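You operate a simulated robot arm through the tools that you are given. There is no shell and no other tool. Be economical: measure what you need, move in short steps, check, and stop when the job is done.

Carry out the task below with a simulated robot arm. There is one attempt and no reset: what you move stays moved.

JOB
Set the kiln as the firing card says, latch it and start it.
Fine: programme and hold time from the card; one press of start.
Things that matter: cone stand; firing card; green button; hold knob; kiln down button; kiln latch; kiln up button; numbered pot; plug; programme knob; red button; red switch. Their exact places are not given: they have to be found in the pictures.

The check looks at the end state, three seconds after you hand in, the way a careful person would. Anything else that was tipped, shoved, dropped, spilled or broken makes it a failure.

ROBOT AND FRAMES
A 6-joint arm with a two-finger gripper, hanging from a carriage that runs on a gantry, over the field with the corners [-2.089, 0.22], [-0.008, -0.063], [0.178, 1.305], [-1.903, 1.587] (x, y) and turns from -6.458 to 5.55 rad about z. Base frame: it is fixed where the carriage stands at the start and does not move with it; the origin is on the floor, on the carriage's upright axis, x ahead of it, y to its left, z up. Lengths are in m, angles in rad, forces in N, time in s.
With the tool pointing down near the work surface it reaches from about 0.1 to 0.46 m from the robot's upright axis, wherever it stands. Its first joint turns from -2.897 to 2.897 rad. Places, roughly: cone stand [1.25, -0.25, 0.75]; firing card [0.6, -0.2, 0.8]; green button [0.7, 0.1, 0.8]; hold knob [0.5, -0.1, 0.8]; kiln down button [0.7, 0, 0.8]; kiln latch [0.5, 0.2, 0.9]; kiln up button [0.6, 0, 0.8]; numbered pot [1.25, -0.5, 0.75]; programme knob [0.6, -0.1, 0.8]; red button [0.6, 0.1, 0.8]; red switch [0.6, 0.1, 0.7]. Payload 2.45 kg.
The TCP is the grasp point between the finger pads, 0.026 m short of the fingertips. In the tool frame z runs along the fingers and y along their closing line. Largest opening 0.096 m; the body of the gripper starts 0.069 m behind the TCP.
Orientation is that of the tool frame in the base frame, as a unit quaternion [w, x, y, z]. With the fingers straight down and closing along the base's y, the tool's x points along the base's -x, its y along +y and its z along -z.

CONTROLS
- The arm moves only by the tool drive_tool. Its arguments are lists of equal length, an entry for each row: "slide": the shift along the tool's x, y, z in m, a list of three; "delta_rot": the turn, a rotation vector about the tool's x, y, z in rad, a list of three; "jaw": the finger opening in m, from 0 to 0.096. In form: {"slide": [[tx, ty, tz], ...], "delta_rot": [[ax, ay, az], ...], "jaw": [jaw, ...]}. A call has 1 to 12 rows; each row is the pose to reach, as a shift and turn from the pose commanded when the call began, along the tool's axes at that moment. Rows are played at 5 a second. More than 0.05 m and 0.15 rad between two rows, or a gripper value outside its range, and nothing of the call is played. Where a pose cannot be reached the arm comes as near as it can. A force on the tool above 40 N (or 10 N above the force at the start of the call, whichever is more), or a blocked arm, ends the call early, and 0.2 s more pass. The fingers move at their own pace and stop on an object; they squeeze with about 21 N. The grip force told is the motor's: it shows also when the fingers shut on nothing. Time passes only in rows, and 0.2 s behind the last, so rows that repeat a pose let the fingers close. The reply holds the time, the measured pose of the TCP, the force on the tool along the base axes, the opening and the grip force, in the units named above and with some noise, with the torque about the TCP (base axes, N m) and any sound that the robot's microphone picked up.
- Cameras (640 x 400 px; columns grow to the right, rows downward): "scene" is now at [0.2541, 0.019, 1.7485]; the picture's right is [0.30, -0.95, 0.00], its down [-0.89, -0.28, -0.36] and it looks along [0.35, 0.11, -0.93] (base axes); focal length 214 px, centre (320, 200). "wrist" rides on the gripper at [0.082, 0.003, -0.098] in the tool frame; the picture's right is [-0.04, 1.00, 0.00], its down [-0.73, -0.03, -0.68] and it looks along [-0.68, -0.03, 0.73] (tool axes); focal length 256 px, centre (320, 200).
- grab_frame(camera): a new picture of that camera. It takes no simulated time.
- lift_body(by): slides the trunk up (or, below 0, down) by that many m; the arm and the scene camera ride with it, the base frame stays. It gives what a move gives, with no picture.
- base_move(legs): drives the robot by 1 to 6 legs, each [ahead, left, turn to the left] in m, m and rad, along the robot's own axes; the way and the turn of a leg run together, so that a leg with both is an arc; at most 1.5 m and 3.142 rad a leg. The arm and the cameras ride along, it lands a little off, and it stops where it bumps. It keeps to its track: a leg is cut to what the track allows. It gives what a move gives.
- aim_head(pan, tilt): turns the head with the scene camera to pan (to the left, within 2.705 rad either way) and tilt (down, from -0.506 to 1.204), counted from straight ahead of the robot. It gives what a move gives.
- pixel_to_xyz(camera, pixels): for up to 12 pixels [column, row] of the newest picture of that camera ("zoom" is the newest enlarged one), the place [x, y, z] in the base frame of the surface seen there, good to about 0.003 m. It takes no simulated time.
- zoom(camera, box): a new picture of the part [left, top, right, bottom] of that camera's present view, enlarged. It takes no simulated time.
- job_done(): hands the job in; it is judged then, once.

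Keep the steps short. Do not move on a guess: measure, check each grasp and each placing, and mend mistakes. In all there are 80 turns and 48 pictures (those below and enlarged ones count). Leave the gripper open and the arm clear of the work at the hand-in unless told otherwise, and finish with a single line.

The tools are called after "Emit:" by a JSON object that holds its "fn" and its "kwargs". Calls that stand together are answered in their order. drive_tool: Moves the arm, as the interface text tells. Its arguments: {"type":"object","properties":{"slide":{"type":"array","items":{"type":"array","items":{"type":"number"}}},"delta_rot":{"type":"array","items":{"type":"array","items":{"type":"number"}}},"jaw":{"type":"array","items":{"type":"number"}}},"required":["slide","delta_rot","jaw"]} The other tools are called the same way: lift_body (by) slides the trunk up or down; base_move (legs) drives the base; aim_head (pan, tilt) turns the head that bears the scene camera; grab_frame (camera) takes a picture; pixel_to_xyz (camera, pixels) gives the place of the surface under pixels of a picture; zoom (camera, box) takes an enlarged picture of a part of a camera's view; job_done () hands the job in.

At the start:

```text
time_s: 0.0
eef_pos: [0.5243, -0.066, 1.1415]
tcp_rot: [-0.002, 0.0, 1.0, 0.0]
ft_force: [-0.8, -0.1, 0.6]
torque: [0.04, 0.0, 0.01]
grip_width: 0.0959
grip_force: 0.1
trunk travel left (down, up): [-0.488, 0.114]
robot x, y, heading: [-0.0016, 0.003, -0.001]
head pan, tilt: [0.304, 1.201]
```

scene: 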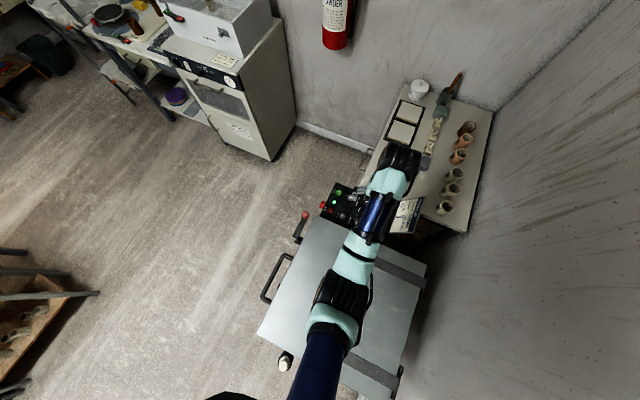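
wrist: 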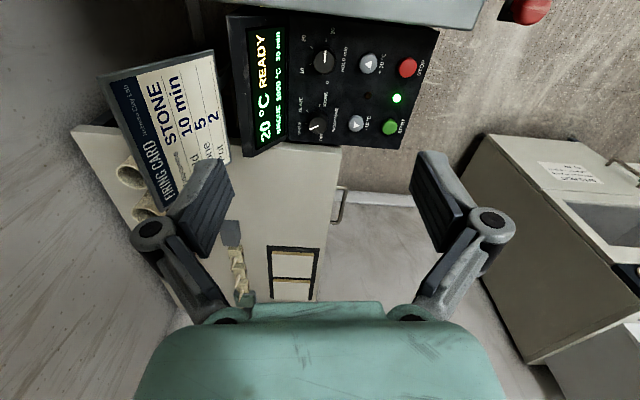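

The wrist view shows the card and the panel. I'll enlarge both to read them.

Emit:
{"fn": "zoom", "kwargs": {"camera": "wrist", "box": [100, 40, 240, 220]}}

Emit:
{"fn": "zoom", "kwargs": {"camera": "wrist", "box": [225, 10, 445, 155]}}

Emit:
{"fn": "zoom", "kwargs": {"camera": "scene", "box": [250, 170, 440, 300]}}

```text
2.22 times, centred on (170, 130) of wrist
```

zoom: 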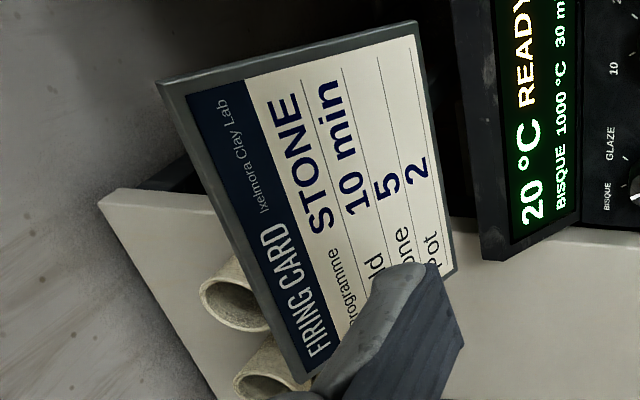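

```text
2.76 times, centred on (335, 82) of wrist
```

zoom: 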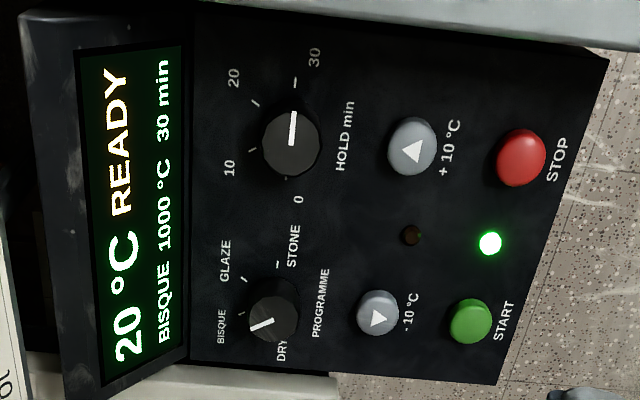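

```text
3.08 times, centred on (345, 235) of scene
```

zoom: 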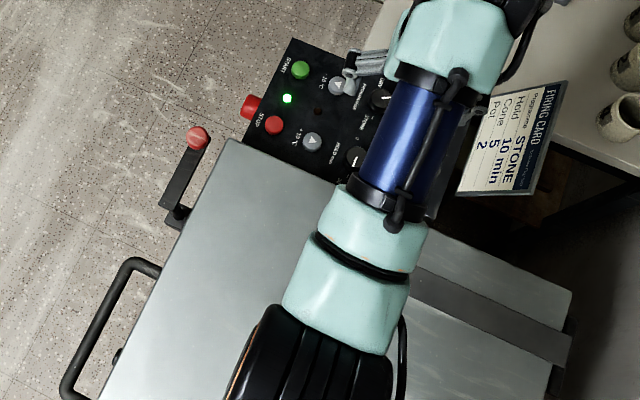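

The card reads programme STONE, hold 10 min, cone 5, pot 2. The panel shows BISQUE, 30 min. Next I'll measure the controls and the latch.

Emit:
{"fn": "pixel_to_xyz", "kwargs": {"camera": "wrist", "pixels": [[317, 122], [324, 61], [389, 126], [407, 67], [368, 62], [356, 122], [367, 100], [290, 136], [397, 146], [434, 34], [292, 20], [345, 95]]}}

Emit:
{"fn": "pixel_to_xyz", "kwargs": {"camera": "zoom", "pixels": [[198, 138], [180, 185], [178, 215], [225, 160], [250, 105], [350, 78], [375, 60], [120, 360], [300, 70]]}}

```text
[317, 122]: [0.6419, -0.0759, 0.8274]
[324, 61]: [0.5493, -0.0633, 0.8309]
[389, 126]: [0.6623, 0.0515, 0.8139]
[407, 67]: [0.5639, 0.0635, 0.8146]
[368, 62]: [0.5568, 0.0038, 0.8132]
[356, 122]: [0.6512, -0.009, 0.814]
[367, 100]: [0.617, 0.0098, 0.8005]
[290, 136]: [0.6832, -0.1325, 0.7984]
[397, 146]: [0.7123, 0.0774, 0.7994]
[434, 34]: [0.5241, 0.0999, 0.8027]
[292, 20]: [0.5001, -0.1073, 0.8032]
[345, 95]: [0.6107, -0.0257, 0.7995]
```

```text
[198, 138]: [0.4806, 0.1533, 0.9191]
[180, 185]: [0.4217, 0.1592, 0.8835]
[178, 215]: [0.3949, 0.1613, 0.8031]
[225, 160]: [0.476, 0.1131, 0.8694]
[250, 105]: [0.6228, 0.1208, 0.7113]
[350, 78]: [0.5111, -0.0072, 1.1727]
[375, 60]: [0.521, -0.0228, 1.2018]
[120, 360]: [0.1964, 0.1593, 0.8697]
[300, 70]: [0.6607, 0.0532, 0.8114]
```

The panel is level at z≈0.80 and its knobs are about 0.65 m ahead, so I'll test the reach in free air: 0.13 m ahead at the present height.

Emit:
{"fn": "drive_tool", "kwargs": {"slide": [[-0.04, 0, 0], [-0.08, 0, 0], [-0.11, 0, 0], [-0.13, 0, 0], [-0.13, 0, 0]], "delta_rot": [[0, 0, 0], [0, 0, 0], [0, 0, 0], [0, 0, 0], [0, 0, 0]], "jaw": [0.096, 0.096, 0.096, 0.096, 0.096]}}

Emit:
{"fn": "base_move", "kwargs": {"legs": [[0.1, 0, 0]]}}

```text
time_s: 1.2
eef_pos: [0.6377, -0.0659, 1.1461]
tcp_rot: [0.0, -0.001, 1.0, -0.001]
ft_force: [-0.5, 0.2, -0.2]
torque: [0.04, 0.0, -0.01]
grip_width: 0.0958
grip_force: 0.0
out of reach, approached as far as the arm can: row 4, 5
trunk travel left (down, up): [-0.488, 0.114]
robot x, y, heading: [-0.0053, 0.0017, -0.003]
head pan, tilt: [0.304, 1.201]
```

```text
time_s: 2.4
eef_pos: [0.639, -0.0535, 1.1452]
tcp_rot: [-0.001, -0.001, 1.0, -0.001]
ft_force: [0.0, 0.5, -0.7]
torque: [0.0, -0.01, -0.02]
grip_width: 0.0957
grip_force: 0.1
trunk travel left (down, up): [-0.488, 0.114]
robot x, y, heading: [0.0021, 0.0139, 0.005]
head pan, tilt: [0.304, 1.201]
cut short: leg 1
```

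The reach is about 0.64 m here and grows nearer shoulder height. I'll pull back and lower the trunk 0.15 for a clear, closer look at the dials.

Emit:
{"fn": "drive_tool", "kwargs": {"slide": [[0.05, 0, 0], [0.1, 0, 0], [0.15, 0, 0], [0.19, 0, 0], [0.19, 0, 0]], "delta_rot": [[0, 0, 0], [0, 0, 0], [0, 0, 0], [0, 0, 0], [0, 0, 0]], "jaw": [0.096, 0.096, 0.096, 0.096, 0.096]}}

Emit:
{"fn": "lift_body", "kwargs": {"by": -0.15}}

Emit:
{"fn": "zoom", "kwargs": {"camera": "wrist", "box": [200, 80, 440, 230]}}

Emit:
{"fn": "grab_frame", "kwargs": {"camera": "wrist"}}

Emit:
{"fn": "grab_frame", "kwargs": {"camera": "scene"}}

```text
time_s: 3.5
eef_pos: [0.4721, -0.0579, 1.1055]
tcp_rot: [0.0, -0.001, 1.0, -0.001]
ft_force: [0.3, 0.0, -1.0]
torque: [0.01, -0.02, -0.03]
grip_width: 0.096
grip_force: 0.0
out of reach, approached as far as the arm can: row 3, 4, 5
trunk travel left (down, up): [-0.488, 0.114]
robot x, y, heading: [0.0027, 0.0154, 0.006]
head pan, tilt: [0.304, 1.201]
```

```text
time_s: 5.3
eef_pos: [0.4718, -0.0597, 0.9552]
tcp_rot: [0.0, -0.001, 1.0, 0.0]
ft_force: [-0.3, -0.4, 0.3]
torque: [0.0, 0.0, -0.02]
grip_width: 0.0959
grip_force: 0.1
trunk travel left (down, up): [-0.338, 0.264]
robot x, y, heading: [0.0021, 0.0153, -0.002]
head pan, tilt: [0.304, 1.201]
```

```text
2.67 times, centred on (320, 155) of wrist
```

zoom: 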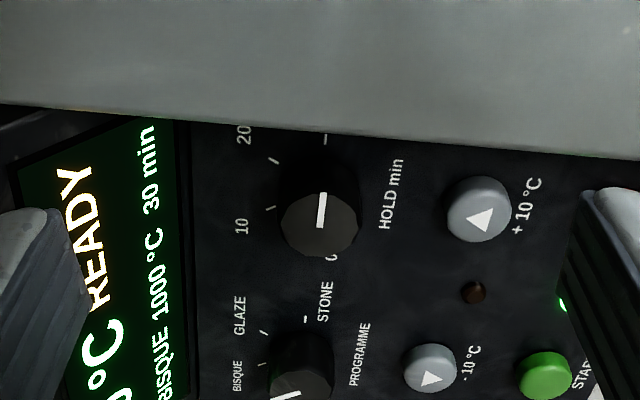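

```text
41 pictures are left
```

wrist: 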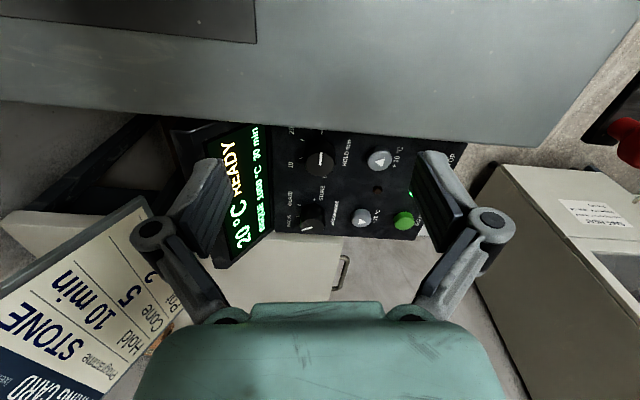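

```text
40 pictures are left
```

scene: 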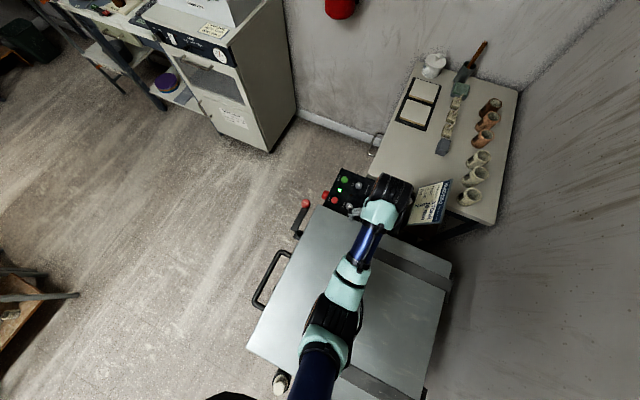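

Here I can see the dial ticks. I'll measure the ticks and the pointers.

Emit:
{"fn": "pixel_to_xyz", "kwargs": {"camera": "zoom", "pixels": [[271, 208], [273, 160], [325, 138], [323, 195], [319, 226], [284, 220], [357, 222], [320, 254], [262, 366], [264, 333], [306, 319], [300, 395]]}}

Emit:
{"fn": "pixel_to_xyz", "kwargs": {"camera": "wrist", "pixels": [[310, 227], [300, 227], [321, 227], [305, 228], [404, 220], [290, 30], [500, 140]]}}

```text
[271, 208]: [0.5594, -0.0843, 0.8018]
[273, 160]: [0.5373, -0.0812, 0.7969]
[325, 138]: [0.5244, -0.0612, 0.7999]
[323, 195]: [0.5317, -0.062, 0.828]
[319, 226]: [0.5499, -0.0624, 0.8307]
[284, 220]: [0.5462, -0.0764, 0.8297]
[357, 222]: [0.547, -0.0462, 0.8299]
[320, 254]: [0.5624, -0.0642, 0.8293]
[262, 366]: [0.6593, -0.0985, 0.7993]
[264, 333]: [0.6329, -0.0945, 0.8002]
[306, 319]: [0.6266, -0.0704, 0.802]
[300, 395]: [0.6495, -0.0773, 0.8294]
```

```text
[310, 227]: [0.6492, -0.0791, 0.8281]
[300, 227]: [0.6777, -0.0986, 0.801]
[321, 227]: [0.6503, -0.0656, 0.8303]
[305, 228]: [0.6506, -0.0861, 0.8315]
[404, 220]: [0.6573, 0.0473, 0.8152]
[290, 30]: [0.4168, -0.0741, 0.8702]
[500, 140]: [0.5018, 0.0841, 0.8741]
```

Hold knob: centre ≈(0.5475, -0.061). Programme knob: centre ≈(0.647, -0.0745). Each needs about 120°: hold anticlockwise, programme clockwise. I'll check how high the display and lid edge stand, then go above the hold knob pre-turned by +60°.

Emit:
{"fn": "pixel_to_xyz", "kwargs": {"camera": "wrist", "pixels": [[240, 160], [222, 250], [200, 138], [270, 160], [300, 124], [400, 133], [625, 125], [85, 250]]}}

Emit:
{"fn": "drive_tool", "kwargs": {"slide": [[-0.025, 0, 0], [-0.05, -0.001, 0], [-0.0757, -0.002, 0], [-0.0757, -0.002, 0], [-0.0757, -0.002, 0], [-0.0757, -0.002, 0], [-0.0757, -0.002, 0], [-0.0757, -0.002, 0]], "delta_rot": [[0, 0, 0.14], [0, 0, 0.28], [0, 0, 0.42], [0, 0, 0.56], [0, 0, 0.7], [0, 0, 0.84], [0, 0, 0.98], [0, 0, 1.05]], "jaw": [0.06, 0.06, 0.06, 0.06, 0.06, 0.06, 0.06, 0.06]}}

Emit:
{"fn": "grab_frame", "kwargs": {"camera": "wrist"}}

```text
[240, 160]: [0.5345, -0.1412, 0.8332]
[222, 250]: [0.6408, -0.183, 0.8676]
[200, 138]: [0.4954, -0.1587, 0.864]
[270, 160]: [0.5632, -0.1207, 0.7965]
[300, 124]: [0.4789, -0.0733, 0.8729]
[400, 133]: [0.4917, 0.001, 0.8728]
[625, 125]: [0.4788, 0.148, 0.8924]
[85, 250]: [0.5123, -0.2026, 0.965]
```

```text
time_s: 7.1
eef_pos: [0.548, -0.0606, 0.9555]
tcp_rot: [0.001, 0.502, 0.865, 0.0]
ft_force: [1.0, -0.1, 0.5]
torque: [-0.01, 0.0, -0.01]
grip_width: 0.06
grip_force: 0.1
trunk travel left (down, up): [-0.338, 0.264]
robot x, y, heading: [0.0006, 0.0137, -0.0]
head pan, tilt: [0.304, 1.201]
```

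```text
39 pictures are left
```

wrist: 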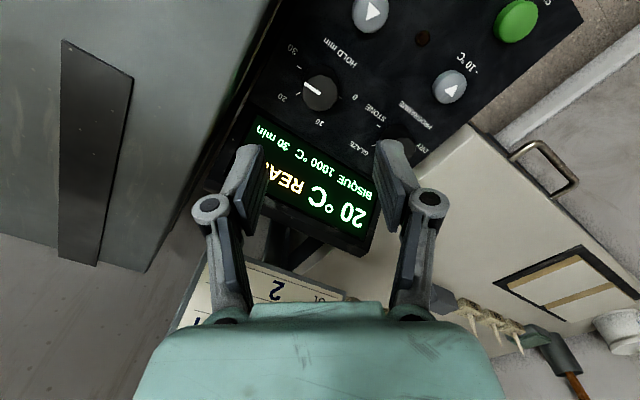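

Good pose. I'll zoom on the hold knob to refine its centre before lowering.

Emit:
{"fn": "zoom", "kwargs": {"camera": "wrist", "box": [250, 20, 490, 170]}}

Emit:
{"fn": "pixel_to_xyz", "kwargs": {"camera": "wrist", "pixels": [[320, 90], [304, 90], [337, 90], [320, 77], [320, 106]]}}

```text
2.67 times, centred on (370, 95) of wrist
```

zoom: 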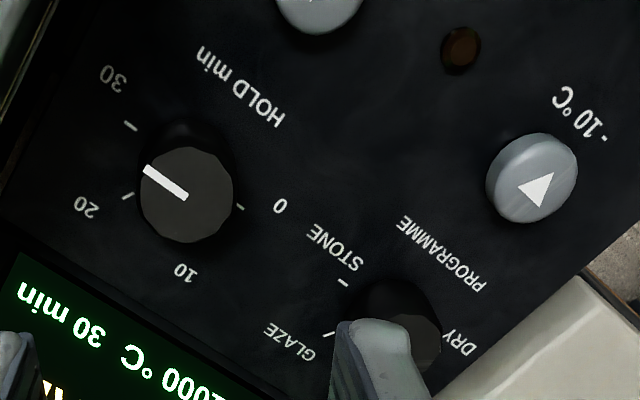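

```text
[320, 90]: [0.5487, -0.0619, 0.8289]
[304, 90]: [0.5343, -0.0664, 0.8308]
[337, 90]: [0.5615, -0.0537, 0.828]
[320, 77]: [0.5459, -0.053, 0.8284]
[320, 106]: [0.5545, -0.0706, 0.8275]
```

The knob's centre is (0.549, -0.062), so the tool is within 1.5 mm. I'll lower the trunk 0.12 and close on the knob.

Emit:
{"fn": "lift_body", "kwargs": {"by": -0.121}}

Emit:
{"fn": "drive_tool", "kwargs": {"slide": [[0, 0, 0], [0, 0, 0], [0, 0, 0]], "delta_rot": [[0, 0, 0], [0, 0, 0], [0, 0, 0]], "jaw": [0.02, 0.02, 0.02]}}

Emit:
{"fn": "grab_frame", "kwargs": {"camera": "wrist"}}

```text
time_s: 8.6
eef_pos: [0.5478, -0.0616, 0.8353]
tcp_rot: [0.001, 0.501, 0.865, 0.0]
ft_force: [0.0, 0.2, 0.6]
torque: [-0.03, -0.01, 0.0]
grip_width: 0.0598
grip_force: 0.0
trunk travel left (down, up): [-0.217, 0.385]
robot x, y, heading: [0.0021, 0.0138, -0.002]
head pan, tilt: [0.304, 1.201]
```

```text
time_s: 9.4
eef_pos: [0.5473, -0.0605, 0.835]
tcp_rot: [0.0, 0.501, 0.865, -0.001]
ft_force: [-0.6, 0.2, 1.5]
torque: [0.02, 0.05, -0.01]
grip_width: 0.0326
grip_force: 44.7
trunk travel left (down, up): [-0.217, 0.385]
robot x, y, heading: [0.001, 0.0156, 0.004]
head pan, tilt: [0.304, 1.201]
```

```text
37 pictures are left
```

wrist: 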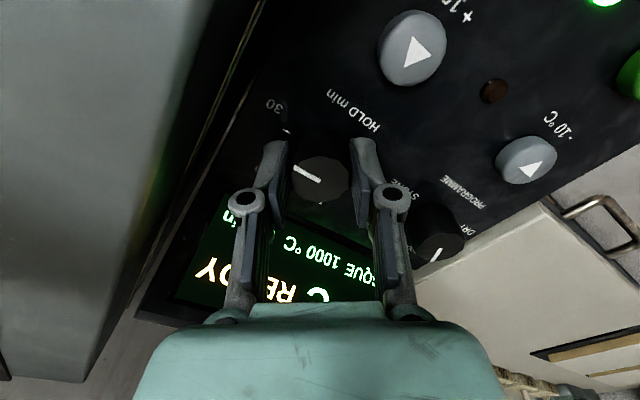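

The knob is gripped at 0.0326 m. I'll turn it anticlockwise 60° and read the display.

Emit:
{"fn": "drive_tool", "kwargs": {"slide": [[0, 0, 0], [0, 0, 0], [0, 0, 0], [0, 0, 0], [0, 0, 0], [0, 0, 0], [0, 0, 0], [0, 0, 0], [0, 0, 0]], "delta_rot": [[0, 0, -0.13], [0, 0, -0.26], [0, 0, -0.39], [0, 0, -0.52], [0, 0, -0.65], [0, 0, -0.78], [0, 0, -0.91], [0, 0, -1.05], [0, 0, -1.05]], "jaw": [0.02, 0.02, 0.02, 0.02, 0.02, 0.02, 0.02, 0.02, 0.02]}}

Emit:
{"fn": "grab_frame", "kwargs": {"camera": "wrist"}}

```text
time_s: 11.4
eef_pos: [0.5474, -0.0627, 0.8336]
tcp_rot: [0.0, -0.003, 1.0, -0.001]
ft_force: [-12.8, -4.6, 15.4]
torque: [-0.04, -0.36, -0.02]
grip_width: 0.0327
grip_force: 45.3
trunk travel left (down, up): [-0.217, 0.385]
robot x, y, heading: [0.0005, 0.014, -0.003]
head pan, tilt: [0.304, 1.201]
```

```text
36 pictures are left
```

wrist: 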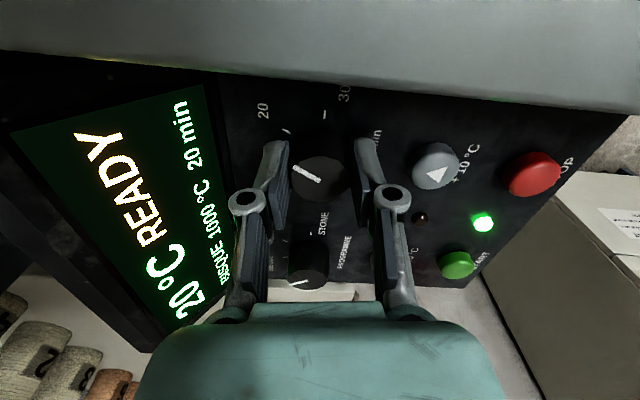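

The display shows 20 min after 60°, so the dial gives 10 min per 60°. I'll regrip instead of swinging the camera towards the card: open, turn back +60°, close.

Emit:
{"fn": "drive_tool", "kwargs": {"slide": [[0, 0, 0], [0, 0, 0], [0, 0, 0], [0, 0, 0], [0, 0, 0], [0, 0, 0], [0, 0, 0], [0, 0, 0], [0, 0, 0], [0, 0, 0], [0, 0, 0], [0, 0, 0]], "delta_rot": [[0, 0, 0], [0, 0, 0], [0, 0, 0.13], [0, 0, 0.26], [0, 0, 0.39], [0, 0, 0.52], [0, 0, 0.65], [0, 0, 0.78], [0, 0, 0.91], [0, 0, 1.05], [0, 0, 1.05], [0, 0, 1.05]], "jaw": [0.055, 0.055, 0.055, 0.055, 0.055, 0.055, 0.055, 0.055, 0.055, 0.055, 0.02, 0.02]}}

Emit:
{"fn": "drive_tool", "kwargs": {"slide": [[0, 0, 0], [0, 0, 0], [0, 0, 0], [0, 0, 0], [0, 0, 0], [0, 0, 0], [0, 0, 0], [0, 0, 0], [0, 0, 0], [0, 0, 0]], "delta_rot": [[0, 0, 0], [0, 0, -0.13], [0, 0, -0.26], [0, 0, -0.39], [0, 0, -0.52], [0, 0, -0.65], [0, 0, -0.78], [0, 0, -0.91], [0, 0, -1.05], [0, 0, -1.05]], "jaw": [0.02, 0.02, 0.02, 0.02, 0.02, 0.02, 0.02, 0.02, 0.02, 0.02]}}

Emit:
{"fn": "grab_frame", "kwargs": {"camera": "wrist"}}

```text
time_s: 14.0
eef_pos: [0.5481, -0.0601, 0.8349]
tcp_rot: [0.0, 0.501, 0.866, -0.001]
ft_force: [1.0, -0.8, -1.1]
torque: [-0.14, -0.06, 0.0]
grip_width: 0.0331
grip_force: 45.6
trunk travel left (down, up): [-0.217, 0.385]
robot x, y, heading: [0.0021, 0.0144, 0.002]
head pan, tilt: [0.304, 1.201]
```

```text
time_s: 16.2
eef_pos: [0.5471, -0.0628, 0.8355]
tcp_rot: [0.0, -0.002, 1.0, -0.001]
ft_force: [-6.6, -4.9, 4.3]
torque: [-0.09, -0.45, -0.04]
grip_width: 0.0326
grip_force: 44.7
trunk travel left (down, up): [-0.217, 0.385]
robot x, y, heading: [0.0008, 0.0116, -0.0]
head pan, tilt: [0.304, 1.201]
```

```text
35 pictures are left
```

wrist: 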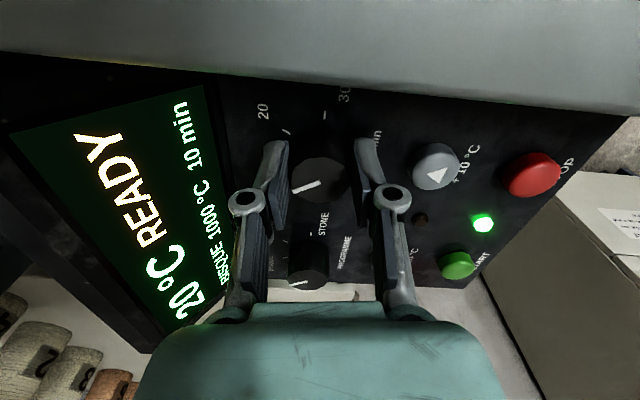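

Hold now reads 10 min. I'll release, go up 0.11 m with the arm and 0.10 m ahead to above the programme knob.

Emit:
{"fn": "drive_tool", "kwargs": {"slide": [[0, 0, 0], [0, 0, 0], [0, 0, -0.04], [0, 0, -0.08], [0, 0, -0.12], [-0.04, -0.005, -0.12], [-0.08, -0.01, -0.12], [-0.099, -0.013, -0.12], [-0.099, -0.013, -0.12]], "delta_rot": [[0, 0, 0], [0, 0, 0], [0, 0, 0], [0, 0, 0], [0, 0, 0], [0, 0, 0], [0, 0, 0], [0, 0, 0], [0, 0, 0]], "jaw": [0.055, 0.055, 0.055, 0.055, 0.055, 0.055, 0.055, 0.055, 0.055]}}

Emit:
{"fn": "grab_frame", "kwargs": {"camera": "wrist"}}

```text
time_s: 18.2
eef_pos: [0.6465, -0.0734, 0.9568]
tcp_rot: [0.001, -0.001, 1.0, -0.001]
ft_force: [0.7, 0.1, -0.4]
torque: [0.0, 0.05, 0.04]
grip_width: 0.0549
grip_force: 0.1
out of reach, approached as far as the arm can: row 4, 5, 6
trunk travel left (down, up): [-0.217, 0.385]
robot x, y, heading: [0.0052, 0.0132, -0.002]
head pan, tilt: [0.304, 1.201]
```

```text
34 pictures are left
```

wrist: 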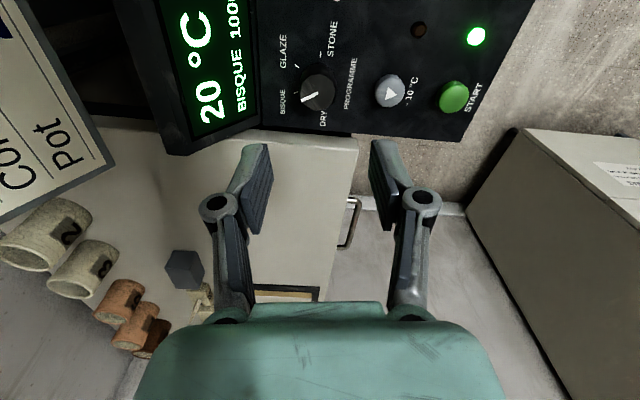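

Reached. I'll check the programme knob's centre at pixel (318, 92).

Emit:
{"fn": "pixel_to_xyz", "kwargs": {"camera": "wrist", "pixels": [[318, 92], [303, 93], [334, 92], [318, 80], [318, 107], [453, 97], [475, 36]]}}

```text
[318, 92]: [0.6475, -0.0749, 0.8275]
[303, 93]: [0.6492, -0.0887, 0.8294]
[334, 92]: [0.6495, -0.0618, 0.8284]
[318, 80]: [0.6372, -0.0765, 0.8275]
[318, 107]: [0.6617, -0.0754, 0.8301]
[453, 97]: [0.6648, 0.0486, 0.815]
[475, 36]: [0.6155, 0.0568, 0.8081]
```

The centre is (0.649, -0.0755). A 2 mm correction, then lower 0.122 and grip.

Emit:
{"fn": "drive_tool", "kwargs": {"slide": [[-0.0025, -0.002, 0], [-0.0025, -0.002, 0]], "delta_rot": [[0, 0, 0], [0, 0, 0]], "jaw": [0.055, 0.055]}}

Emit:
{"fn": "lift_body", "kwargs": {"by": -0.121}}

Emit:
{"fn": "grab_frame", "kwargs": {"camera": "wrist"}}

Emit:
{"fn": "grab_frame", "kwargs": {"camera": "scene"}}

```text
time_s: 18.8
eef_pos: [0.6498, -0.0746, 0.9558]
tcp_rot: [0.0, 0.0, 1.0, -0.001]
ft_force: [-0.2, 0.1, 0.7]
torque: [-0.01, 0.0, 0.01]
grip_width: 0.0549
grip_force: 0.0
trunk travel left (down, up): [-0.217, 0.385]
robot x, y, heading: [0.0008, 0.0146, -0.002]
head pan, tilt: [0.304, 1.201]
```

```text
time_s: 20.3
eef_pos: [0.6493, -0.0766, 0.8358]
tcp_rot: [0.001, -0.001, 1.0, -0.001]
ft_force: [0.6, 0.0, 0.2]
torque: [0.0, -0.02, 0.01]
grip_width: 0.0548
grip_force: 0.0
trunk travel left (down, up): [-0.096, 0.506]
robot x, y, heading: [0.0009, 0.0096, 0.003]
head pan, tilt: [0.304, 1.201]
```

```text
33 pictures are left
```

wrist: 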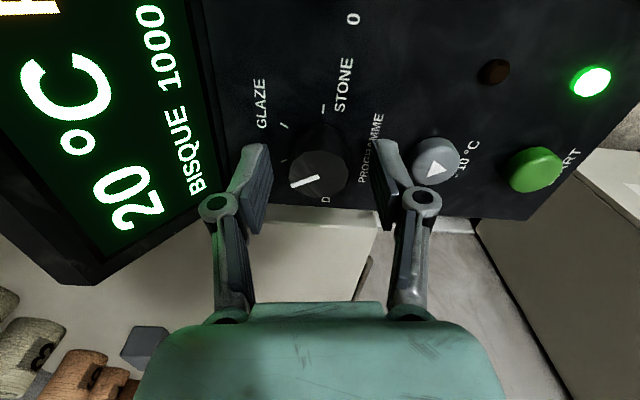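

```text
32 pictures are left
```

scene: 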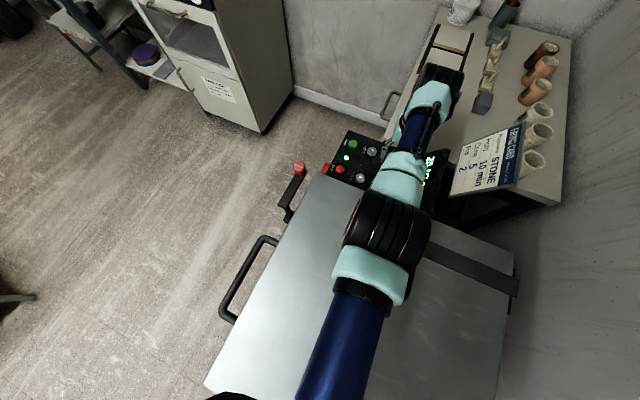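

Well straddled. I'll grip and turn clockwise 60°.

Emit:
{"fn": "drive_tool", "kwargs": {"slide": [[0, 0, 0], [0, 0, 0], [0, 0, 0], [0, 0, 0], [0, 0, 0], [0, 0, 0], [0, 0, 0], [0, 0, 0], [0, 0, 0], [0, 0, 0], [0, 0, 0], [0, 0, 0]], "delta_rot": [[0, 0, 0], [0, 0, 0], [0, 0, 0], [0, 0, 0.13], [0, 0, 0.26], [0, 0, 0.39], [0, 0, 0.52], [0, 0, 0.65], [0, 0, 0.78], [0, 0, 0.91], [0, 0, 1.05], [0, 0, 1.05]], "jaw": [0.02, 0.02, 0.02, 0.02, 0.02, 0.02, 0.02, 0.02, 0.02, 0.02, 0.02, 0.02]}}

Emit:
{"fn": "grab_frame", "kwargs": {"camera": "wrist"}}

```text
time_s: 22.9
eef_pos: [0.6498, -0.0767, 0.8355]
tcp_rot: [0.0, 0.501, 0.865, -0.002]
ft_force: [-10.0, -6.3, 15.5]
torque: [0.75, 0.72, 0.02]
grip_width: 0.0327
grip_force: 45.0
trunk travel left (down, up): [-0.096, 0.506]
robot x, y, heading: [-0.0014, 0.0146, -0.0]
head pan, tilt: [0.304, 1.201]
```

```text
31 pictures are left
```

wrist: 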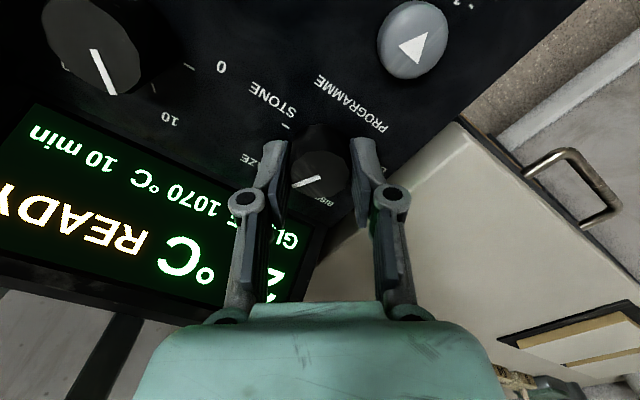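

Now GLAZE 1070. I'll regrip and turn another 60°.

Emit:
{"fn": "drive_tool", "kwargs": {"slide": [[0, 0, 0], [0, 0, 0], [0, 0, 0], [0, 0, 0], [0, 0, 0], [0, 0, 0], [0, 0, 0], [0, 0, 0], [0, 0, 0], [0, 0, 0], [0, 0, 0], [0, 0, 0]], "delta_rot": [[0, 0, 0], [0, 0, 0], [0, 0, -0.13], [0, 0, -0.26], [0, 0, -0.39], [0, 0, -0.52], [0, 0, -0.65], [0, 0, -0.78], [0, 0, -0.91], [0, 0, -1.05], [0, 0, -1.05], [0, 0, -1.05]], "jaw": [0.055, 0.055, 0.055, 0.055, 0.055, 0.055, 0.055, 0.055, 0.055, 0.055, 0.02, 0.02]}}

Emit:
{"fn": "drive_tool", "kwargs": {"slide": [[0, 0, 0], [0, 0, 0], [0, 0, 0], [0, 0, 0], [0, 0, 0], [0, 0, 0], [0, 0, 0], [0, 0, 0], [0, 0, 0], [0, 0, 0]], "delta_rot": [[0, 0, 0], [0, 0, 0.13], [0, 0, 0.26], [0, 0, 0.39], [0, 0, 0.52], [0, 0, 0.65], [0, 0, 0.78], [0, 0, 0.91], [0, 0, 1.05], [0, 0, 1.05]], "jaw": [0.02, 0.02, 0.02, 0.02, 0.02, 0.02, 0.02, 0.02, 0.02, 0.02]}}

Emit:
{"fn": "grab_frame", "kwargs": {"camera": "wrist"}}

```text
time_s: 25.5
eef_pos: [0.6479, -0.0757, 0.8344]
tcp_rot: [0.0, -0.001, 1.0, -0.001]
ft_force: [0.0, -0.9, 0.9]
torque: [0.05, 0.05, 0.01]
grip_width: 0.0326
grip_force: 44.9
trunk travel left (down, up): [-0.096, 0.506]
robot x, y, heading: [0.0012, 0.0108, 0.002]
head pan, tilt: [0.304, 1.201]
```

```text
time_s: 27.7
eef_pos: [0.6494, -0.0763, 0.8345]
tcp_rot: [0.0, 0.502, 0.865, -0.002]
ft_force: [-4.3, -5.0, 3.9]
torque: [0.6, 0.54, 0.01]
grip_width: 0.0325
grip_force: 45.5
trunk travel left (down, up): [-0.096, 0.506]
robot x, y, heading: [0.0039, 0.0124, -0.002]
head pan, tilt: [0.304, 1.201]
```

```text
30 pictures are left
```

wrist: 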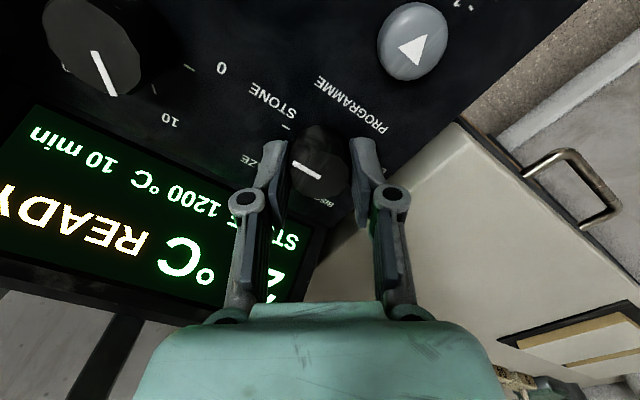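

STONE 1200 °C, 10 min. Both are set. I'll release, rise 0.2 with the trunk, and square the tool again.

Emit:
{"fn": "drive_tool", "kwargs": {"slide": [[0, 0, 0], [0, 0, 0]], "delta_rot": [[0, 0, 0], [0, 0, 0]], "jaw": [0.055, 0.055]}}

Emit:
{"fn": "lift_body", "kwargs": {"by": 0.2}}

Emit:
{"fn": "drive_tool", "kwargs": {"slide": [[0, 0, 0], [0, 0, 0], [0, 0, 0], [0, 0, 0], [0, 0, 0], [0, 0, 0], [0, 0, 0], [0, 0, 0], [0, 0, 0]], "delta_rot": [[0, 0, -0.13], [0, 0, -0.26], [0, 0, -0.39], [0, 0, -0.52], [0, 0, -0.65], [0, 0, -0.78], [0, 0, -0.91], [0, 0, -1.05], [0, 0, -1.05]], "jaw": [0.055, 0.055, 0.055, 0.055, 0.055, 0.055, 0.055, 0.055, 0.055]}}

Emit:
{"fn": "zoom", "kwargs": {"camera": "scene", "box": [200, 130, 440, 280]}}

```text
time_s: 28.3
eef_pos: [0.6493, -0.0756, 0.8344]
tcp_rot: [0.001, 0.501, 0.866, -0.001]
ft_force: [0.6, 0.5, 0.3]
torque: [0.02, -0.03, 0.03]
grip_width: 0.055
grip_force: 0.1
trunk travel left (down, up): [-0.096, 0.506]
robot x, y, heading: [0.0053, 0.0118, 0.002]
head pan, tilt: [0.304, 1.201]
```

```text
time_s: 30.5
eef_pos: [0.6487, -0.0743, 1.035]
tcp_rot: [0.001, 0.501, 0.865, 0.0]
ft_force: [0.4, 0.5, -0.2]
torque: [-0.02, -0.01, 0.02]
grip_width: 0.055
grip_force: 0.2
trunk travel left (down, up): [-0.296, 0.306]
robot x, y, heading: [0.0038, 0.0153, 0.0]
head pan, tilt: [0.304, 1.201]
```

```text
time_s: 32.5
eef_pos: [0.649, -0.0753, 1.0345]
tcp_rot: [-0.001, -0.002, 1.0, -0.001]
ft_force: [0.3, -0.3, -0.7]
torque: [0.01, 0.01, 0.01]
grip_width: 0.0549
grip_force: 0.1
trunk travel left (down, up): [-0.296, 0.306]
robot x, y, heading: [0.0022, 0.018, -0.002]
head pan, tilt: [0.304, 1.201]
```

```text
2.67 times, centred on (320, 205) of scene
```

zoom: 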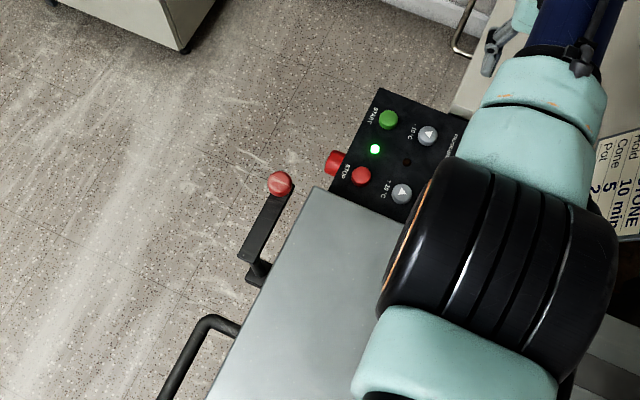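

Next the latch. I'll measure it in the zoom, then bring the wrist camera round to the kiln's left side.

Emit:
{"fn": "pixel_to_xyz", "kwargs": {"camera": "zoom", "pixels": [[280, 184], [268, 220], [255, 252], [258, 272], [262, 285], [300, 215], [270, 270], [210, 325]]}}

Emit:
{"fn": "drive_tool", "kwargs": {"slide": [[0.02, 0.04, -0.02], [0.04, 0.08, -0.02], [0.06, 0.12, -0.02], [0.08, 0.16, -0.02], [0.1, 0.2, -0.02], [0.12, 0.24, -0.02], [0.14, 0.28, -0.02], [0.16, 0.32, -0.02], [0.18, 0.36, -0.02], [0.18, 0.38, -0.02], [0.18, 0.38, -0.02], [0.18, 0.38, -0.02]], "delta_rot": [[0, 0, 0.13], [0, 0, 0.26], [0, 0, 0.39], [0, 0, 0.52], [0, 0, 0.65], [0, 0, 0.78], [0, 0, 0.91], [0, 0, 1.05], [0, 0, 1.19], [0, 0, 1.33], [0, 0, 1.45], [0, 0, 1.45]], "jaw": [0.055, 0.055, 0.055, 0.055, 0.055, 0.055, 0.055, 0.055, 0.055, 0.055, 0.055, 0.055]}}

Emit:
{"fn": "grab_frame", "kwargs": {"camera": "wrist"}}

```text
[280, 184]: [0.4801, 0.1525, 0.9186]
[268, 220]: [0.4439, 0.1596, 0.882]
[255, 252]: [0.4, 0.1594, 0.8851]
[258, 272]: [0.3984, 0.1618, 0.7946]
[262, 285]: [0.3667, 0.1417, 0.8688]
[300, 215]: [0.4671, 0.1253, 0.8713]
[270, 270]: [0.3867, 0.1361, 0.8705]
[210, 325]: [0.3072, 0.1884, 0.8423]
```

```text
time_s: 35.1
eef_pos: [0.5029, 0.3251, 1.0247]
tcp_rot: [0.001, 0.663, 0.748, -0.001]
ft_force: [0.1, 0.4, -0.5]
torque: [0.02, 0.04, 0.01]
grip_width: 0.055
grip_force: 0.0
out of reach, approached as far as the arm can: row 3, 4, 5, 6, 7, 8, 9, 10, 11, 12
trunk travel left (down, up): [-0.296, 0.306]
robot x, y, heading: [0.0026, 0.0133, 0.002]
head pan, tilt: [0.304, 1.201]
```

```text
28 pictures are left
```

wrist: 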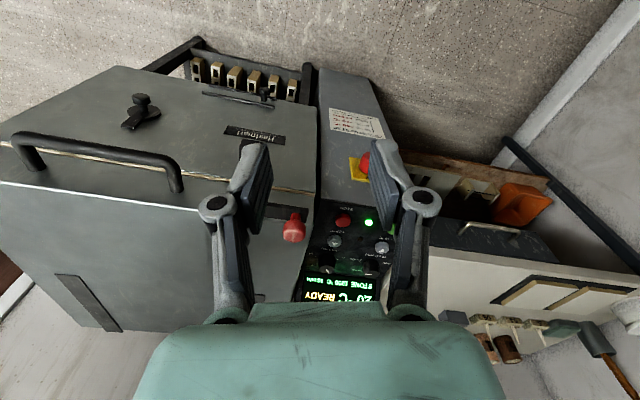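

The finger hides the lever. I'll shift 0.08 m along -x for a clear look.

Emit:
{"fn": "drive_tool", "kwargs": {"slide": [[0, -0.04, 0], [0, -0.08, 0], [0, -0.08, 0]], "delta_rot": [[0, 0, 0], [0, 0, 0], [0, 0, 0]], "jaw": [0.096, 0.096, 0.096]}}

Emit:
{"fn": "zoom", "kwargs": {"camera": "wrist", "box": [200, 60, 440, 260]}}

```text
time_s: 35.9
eef_pos: [0.4569, 0.3405, 0.9839]
tcp_rot: [0.001, 0.663, 0.749, 0.0]
ft_force: [-0.3, -0.1, -0.7]
torque: [-0.01, -0.03, -0.02]
grip_width: 0.0961
grip_force: 0.1
out of reach, approached as far as the arm can: row 1, 2, 3
trunk travel left (down, up): [-0.296, 0.306]
robot x, y, heading: [-0.0006, 0.0148, 0.001]
head pan, tilt: [0.304, 1.201]
```

```text
2.00 times, centred on (320, 160) of wrist
```

zoom: 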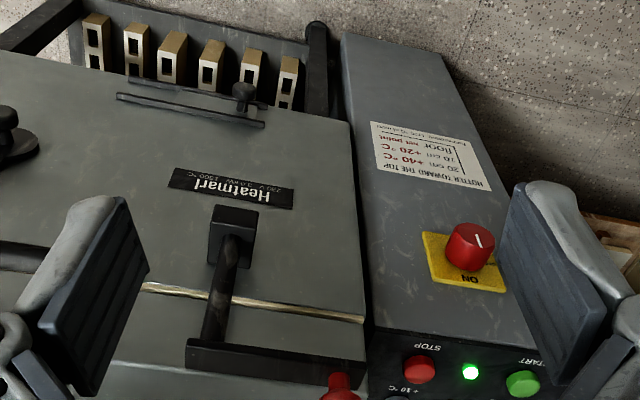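

Emit:
{"fn": "zoom", "kwargs": {"camera": "wrist", "box": [270, 140, 390, 260]}}

Emit:
{"fn": "pixel_to_xyz", "kwargs": {"camera": "wrist", "pixels": [[316, 167], [317, 190], [313, 200], [308, 220], [306, 238], [325, 238], [350, 243], [369, 250], [390, 180], [340, 203], [330, 175], [304, 180]]}}

```text
3.33 times, centred on (330, 200) of wrist
```

zoom: 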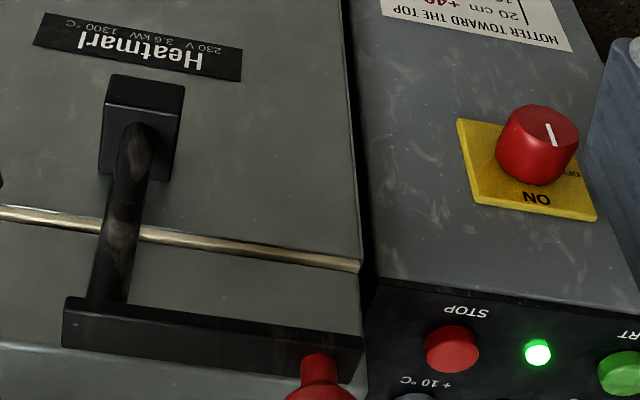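

```text
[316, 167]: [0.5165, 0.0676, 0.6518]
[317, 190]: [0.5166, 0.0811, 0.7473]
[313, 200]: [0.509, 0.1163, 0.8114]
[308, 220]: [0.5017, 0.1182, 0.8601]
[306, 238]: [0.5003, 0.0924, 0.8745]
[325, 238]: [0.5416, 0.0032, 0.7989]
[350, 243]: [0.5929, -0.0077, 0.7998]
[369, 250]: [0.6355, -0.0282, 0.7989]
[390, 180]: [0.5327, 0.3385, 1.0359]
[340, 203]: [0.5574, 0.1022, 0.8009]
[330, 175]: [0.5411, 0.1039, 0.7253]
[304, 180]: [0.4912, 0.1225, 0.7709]
```

Those came from the old frame. I'll measure on the new zoom.

Emit:
{"fn": "pixel_to_xyz", "kwargs": {"camera": "zoom", "pixels": [[145, 90], [140, 130], [128, 180], [118, 230], [105, 285], [70, 330], [90, 305], [200, 345], [345, 365], [318, 365], [250, 220], [105, 130]]}}

```text
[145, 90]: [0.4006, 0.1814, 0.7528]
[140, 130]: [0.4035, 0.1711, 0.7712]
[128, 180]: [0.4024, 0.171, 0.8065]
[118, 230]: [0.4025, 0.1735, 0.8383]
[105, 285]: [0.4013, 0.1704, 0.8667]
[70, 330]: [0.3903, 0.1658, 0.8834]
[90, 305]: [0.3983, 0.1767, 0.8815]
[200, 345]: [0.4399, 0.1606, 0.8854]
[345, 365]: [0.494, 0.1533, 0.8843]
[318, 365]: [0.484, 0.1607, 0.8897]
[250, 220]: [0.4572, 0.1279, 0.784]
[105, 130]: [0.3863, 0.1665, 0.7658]
```

The lever: a vertical shaft at (0.402, 0.162), with a crank bar at z≈0.885 lying along the front edge and a red upright knob at (0.481, 0.154). Swung clockwise about 90°, the bar lies over the lid. First I'll raise the trunk to start height and see whether I can reach over the knob.

Emit:
{"fn": "lift_body", "kwargs": {"by": 0.192}}

Emit:
{"fn": "drive_tool", "kwargs": {"slide": [[-0.019, 0, 0.019], [-0.038, 0, 0.038], [-0.057, 0, 0.057], [-0.076, 0, 0.076], [-0.095, 0.001, 0.095], [-0.114, 0.001, 0.114], [-0.133, 0.001, 0.133], [-0.152, 0.001, 0.152], [-0.17, 0.001, 0.17], [-0.188, 0.001, 0.185], [-0.188, 0.001, 0.185]], "delta_rot": [[0, 0, -0.13], [0, 0, -0.26], [0, 0, -0.39], [0, 0, -0.52], [0, 0, -0.65], [0, 0, -0.78], [0, 0, -0.91], [0, 0, -1.05], [0, 0, -1.2], [0, 0, -1.35], [0, 0, -1.35]], "jaw": [0.06, 0.06, 0.06, 0.06, 0.06, 0.06, 0.06, 0.06, 0.06, 0.06, 0.06]}}

Emit:
{"fn": "grab_frame", "kwargs": {"camera": "wrist"}}

```text
time_s: 38.0
eef_pos: [0.4565, 0.3416, 1.176]
tcp_rot: [0.001, 0.663, 0.749, -0.001]
ft_force: [0.9, -0.3, -0.9]
torque: [0.03, -0.03, -0.02]
grip_width: 0.096
grip_force: 0.0
trunk travel left (down, up): [-0.488, 0.114]
robot x, y, heading: [0.0038, 0.0123, 0.001]
head pan, tilt: [0.304, 1.201]
```

```text
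time_s: 40.4
eef_pos: [0.4812, 0.1528, 0.9915]
tcp_rot: [0.001, 0.049, 0.999, 0.0]
ft_force: [0.6, 0.5, 0.3]
torque: [-0.01, -0.01, 0.02]
grip_width: 0.0599
grip_force: 0.1
trunk travel left (down, up): [-0.488, 0.114]
robot x, y, heading: [0.0, 0.0127, 0.002]
head pan, tilt: [0.304, 1.201]
```

```text
25 pictures are left
```

wrist: 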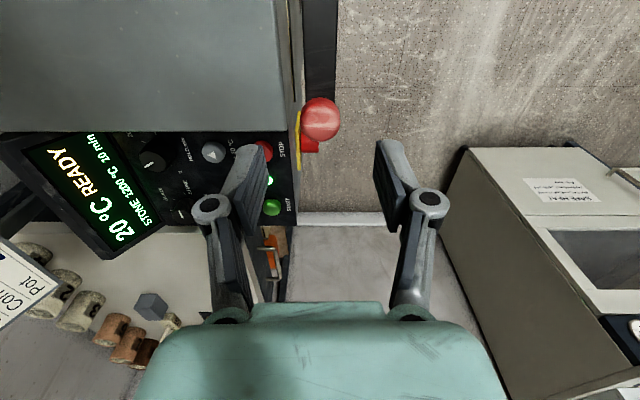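

I'm above the red knob, which sits at pixel (320, 118). I'll measure it and rehearse the arc in the air at this height.

Emit:
{"fn": "pixel_to_xyz", "kwargs": {"camera": "wrist", "pixels": [[320, 118], [303, 118], [338, 118], [320, 101], [320, 134], [308, 180]]}}

Emit:
{"fn": "drive_tool", "kwargs": {"slide": [[0.0007, -0.0104, 0], [0.0027, -0.0206, 0], [0.006, -0.0304, 0], [0.0106, -0.0397, 0], [0.0163, -0.0484, 0], [0.0231, -0.0563, 0], [0.0309, -0.0632, 0], [0.0395, -0.069, 0], [0.0488, -0.0737, 0], [0.0594, -0.0773, 0], [0.0696, -0.0793, 0], [0.0799, -0.08, 0]], "delta_rot": [[0, 0, 0.13], [0, 0, 0.26], [0, 0, 0.39], [0, 0, 0.52], [0, 0, 0.65], [0, 0, 0.78], [0, 0, 0.91], [0, 0, 1.04], [0, 0, 1.17], [0, 0, 1.31], [0, 0, 1.44], [0, 0, 1.57]], "jaw": [0.06, 0.06, 0.06, 0.06, 0.06, 0.06, 0.06, 0.06, 0.06, 0.06, 0.06, 0.06]}}

Emit:
{"fn": "grab_frame", "kwargs": {"camera": "wrist"}}

```text
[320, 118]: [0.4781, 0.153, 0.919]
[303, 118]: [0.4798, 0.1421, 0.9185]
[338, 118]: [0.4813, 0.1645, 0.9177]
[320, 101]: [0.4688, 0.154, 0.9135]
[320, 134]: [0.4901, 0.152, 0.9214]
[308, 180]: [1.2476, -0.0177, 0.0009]
```

```text
time_s: 43.0
eef_pos: [0.394, 0.0812, 0.9917]
tcp_rot: [0.001, 0.741, 0.671, 0.0]
ft_force: [0.8, 0.2, 0.4]
torque: [0.02, 0.05, -0.03]
grip_width: 0.06
grip_force: 0.0
trunk travel left (down, up): [-0.488, 0.114]
robot x, y, heading: [0.0058, 0.0148, -0.0]
head pan, tilt: [0.304, 1.201]
```

```text
24 pictures are left
```

wrist: 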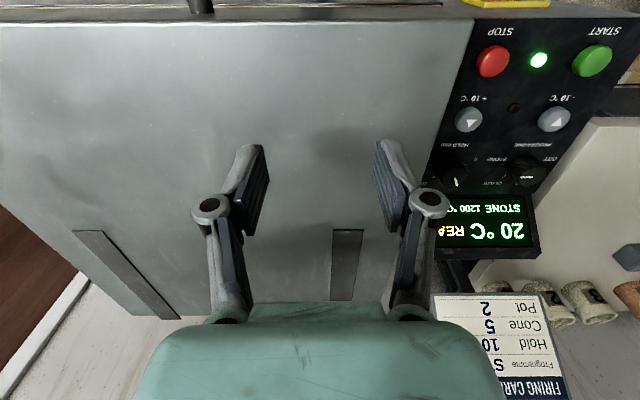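

The arc is reachable. Now back along it, then down 0.073 over the knob, then narrow the jaw to a loose cage.

Emit:
{"fn": "drive_tool", "kwargs": {"slide": [[0.0007, 0.0104, 0], [0.0027, 0.0206, 0], [0.006, 0.0304, 0], [0.0106, 0.0397, 0], [0.0163, 0.0484, 0], [0.0231, 0.0563, 0], [0.0309, 0.0632, 0], [0.0395, 0.069, 0], [0.0488, 0.0737, 0], [0.0594, 0.0773, 0], [0.0696, 0.0793, 0], [0.0799, 0.08, 0]], "delta_rot": [[0, 0, -0.13], [0, 0, -0.26], [0, 0, -0.39], [0, 0, -0.52], [0, 0, -0.65], [0, 0, -0.78], [0, 0, -0.91], [0, 0, -1.04], [0, 0, -1.17], [0, 0, -1.31], [0, 0, -1.44], [0, 0, -1.57]], "jaw": [0.06, 0.06, 0.06, 0.06, 0.06, 0.06, 0.06, 0.06, 0.06, 0.06, 0.06, 0.06]}}

Emit:
{"fn": "drive_tool", "kwargs": {"slide": [[0, 0, 0.03], [0, 0, 0.055], [0, 0, 0.072], [0, 0, 0.072], [0, 0, 0.072]], "delta_rot": [[0, 0, 0], [0, 0, 0], [0, 0, 0], [0, 0, 0], [0, 0, 0]], "jaw": [0.06, 0.06, 0.06, 0.03, 0.03]}}

Emit:
{"fn": "grab_frame", "kwargs": {"camera": "wrist"}}

```text
time_s: 45.6
eef_pos: [0.483, 0.1533, 0.9923]
tcp_rot: [0.0, 0.048, 0.999, 0.0]
ft_force: [-0.1, 0.6, 0.7]
torque: [0.01, 0.01, 0.0]
grip_width: 0.0598
grip_force: 0.1
trunk travel left (down, up): [-0.488, 0.114]
robot x, y, heading: [0.0045, 0.0158, 0.001]
head pan, tilt: [0.304, 1.201]
```

```text
time_s: 46.8
eef_pos: [0.4815, 0.1522, 0.9198]
tcp_rot: [0.001, 0.049, 0.999, 0.0]
ft_force: [0.1, -0.3, 0.1]
torque: [0.03, 0.03, 0.01]
grip_width: 0.0298
grip_force: 0.1
trunk travel left (down, up): [-0.488, 0.114]
robot x, y, heading: [0.001, 0.0148, 0.0]
head pan, tilt: [0.304, 1.201]
```

```text
23 pictures are left
```

wrist: 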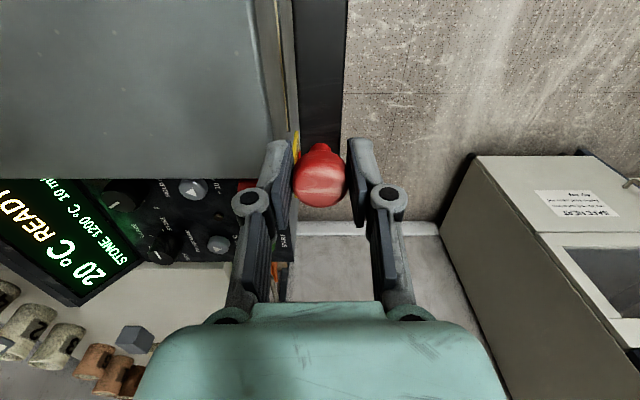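

The knob is caged. I'll sweep the first 30° and check the force and the picture.

Emit:
{"fn": "drive_tool", "kwargs": {"slide": [[0.0007, -0.0104, 0], [0.0027, -0.0206, 0], [0.006, -0.0304, 0], [0.0106, -0.0397, 0]], "delta_rot": [[0, 0, 0.13], [0, 0, 0.26], [0, 0, 0.39], [0, 0, 0.52]], "jaw": [0.03, 0.03, 0.03, 0.03]}}

Emit:
{"fn": "grab_frame", "kwargs": {"camera": "wrist"}}

```text
time_s: 47.8
eef_pos: [0.4685, 0.116, 0.9188]
tcp_rot: [0.001, 0.305, 0.952, 0.0]
ft_force: [0.7, 0.7, 0.7]
torque: [0.01, -0.03, -0.01]
grip_width: 0.0299
grip_force: 0.1
trunk travel left (down, up): [-0.488, 0.114]
robot x, y, heading: [0.0015, 0.0128, 0.001]
head pan, tilt: [0.304, 1.201]
```

```text
22 pictures are left
```

wrist: 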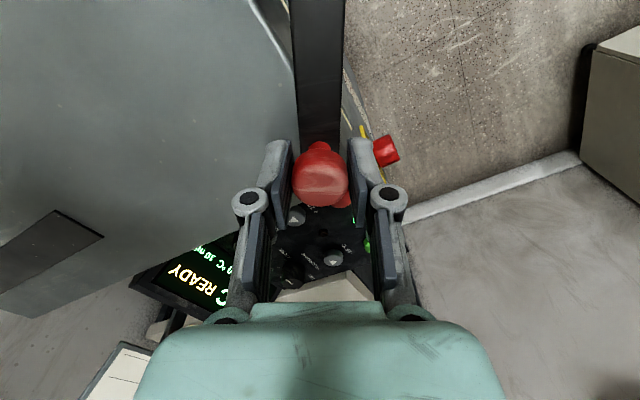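

It swings freely with the tool. I'll continue the remaining 60°.

Emit:
{"fn": "drive_tool", "kwargs": {"slide": [[0.0007, -0.0104, 0], [0.0027, -0.0206, 0], [0.006, -0.0304, 0], [0.0106, -0.0397, 0], [0.0163, -0.0484, 0], [0.0231, -0.0563, 0], [0.0309, -0.0632, 0], [0.0395, -0.069, 0], [0.0395, -0.069, 0]], "delta_rot": [[0, 0, 0.13], [0, 0, 0.26], [0, 0, 0.39], [0, 0, 0.52], [0, 0, 0.65], [0, 0, 0.78], [0, 0, 0.91], [0, 0, 1.04], [0, 0, 1.04]], "jaw": [0.03, 0.03, 0.03, 0.03, 0.03, 0.03, 0.03, 0.03, 0.03]}}

Emit:
{"fn": "grab_frame", "kwargs": {"camera": "wrist"}}

```text
time_s: 49.8
eef_pos: [0.3933, 0.0823, 0.9206]
tcp_rot: [0.001, 0.738, 0.675, -0.001]
ft_force: [-1.3, -0.5, 0.1]
torque: [-0.03, -0.02, -0.01]
grip_width: 0.0307
grip_force: 0.6
trunk travel left (down, up): [-0.488, 0.114]
robot x, y, heading: [0.003, 0.0114, 0.001]
head pan, tilt: [0.304, 1.201]
```

```text
21 pictures are left
```

wrist: 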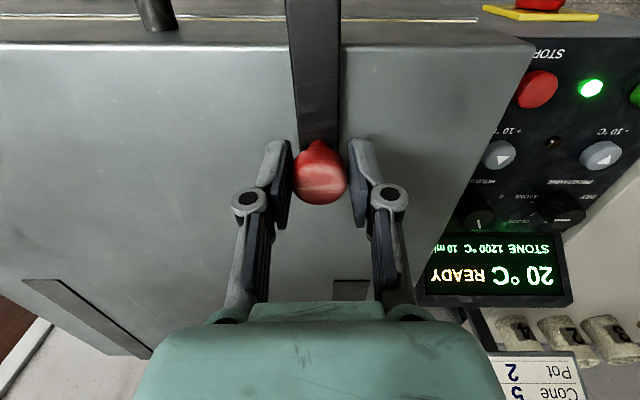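

The bar lies square across the lid. I'll push a little further to find whether there is an end stop.

Emit:
{"fn": "drive_tool", "kwargs": {"slide": [[0.0002, -0.0056, 0], [0.0008, -0.0112, 0], [0.0016, -0.016, 0], [0.0016, -0.016, 0]], "delta_rot": [[0, 0, 0.07], [0, 0, 0.14], [0, 0, 0.2], [0, 0, 0.2]], "jaw": [0.03, 0.03, 0.03, 0.03]}}

Emit:
{"fn": "grab_frame", "kwargs": {"camera": "wrist"}}

```text
time_s: 50.8
eef_pos: [0.3837, 0.0855, 0.921]
tcp_rot: [0.003, 0.801, 0.598, 0.003]
ft_force: [18.1, -0.5, -1.4]
torque: [0.17, -0.32, 0.13]
grip_width: 0.0415
grip_force: 7.9
trunk travel left (down, up): [-0.488, 0.114]
robot x, y, heading: [0.0017, 0.0111, 0.003]
head pan, tilt: [0.304, 1.201]
```

```text
20 pictures are left
```

wrist: 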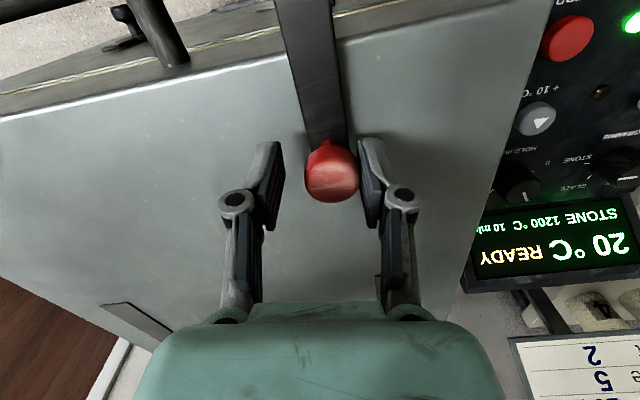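

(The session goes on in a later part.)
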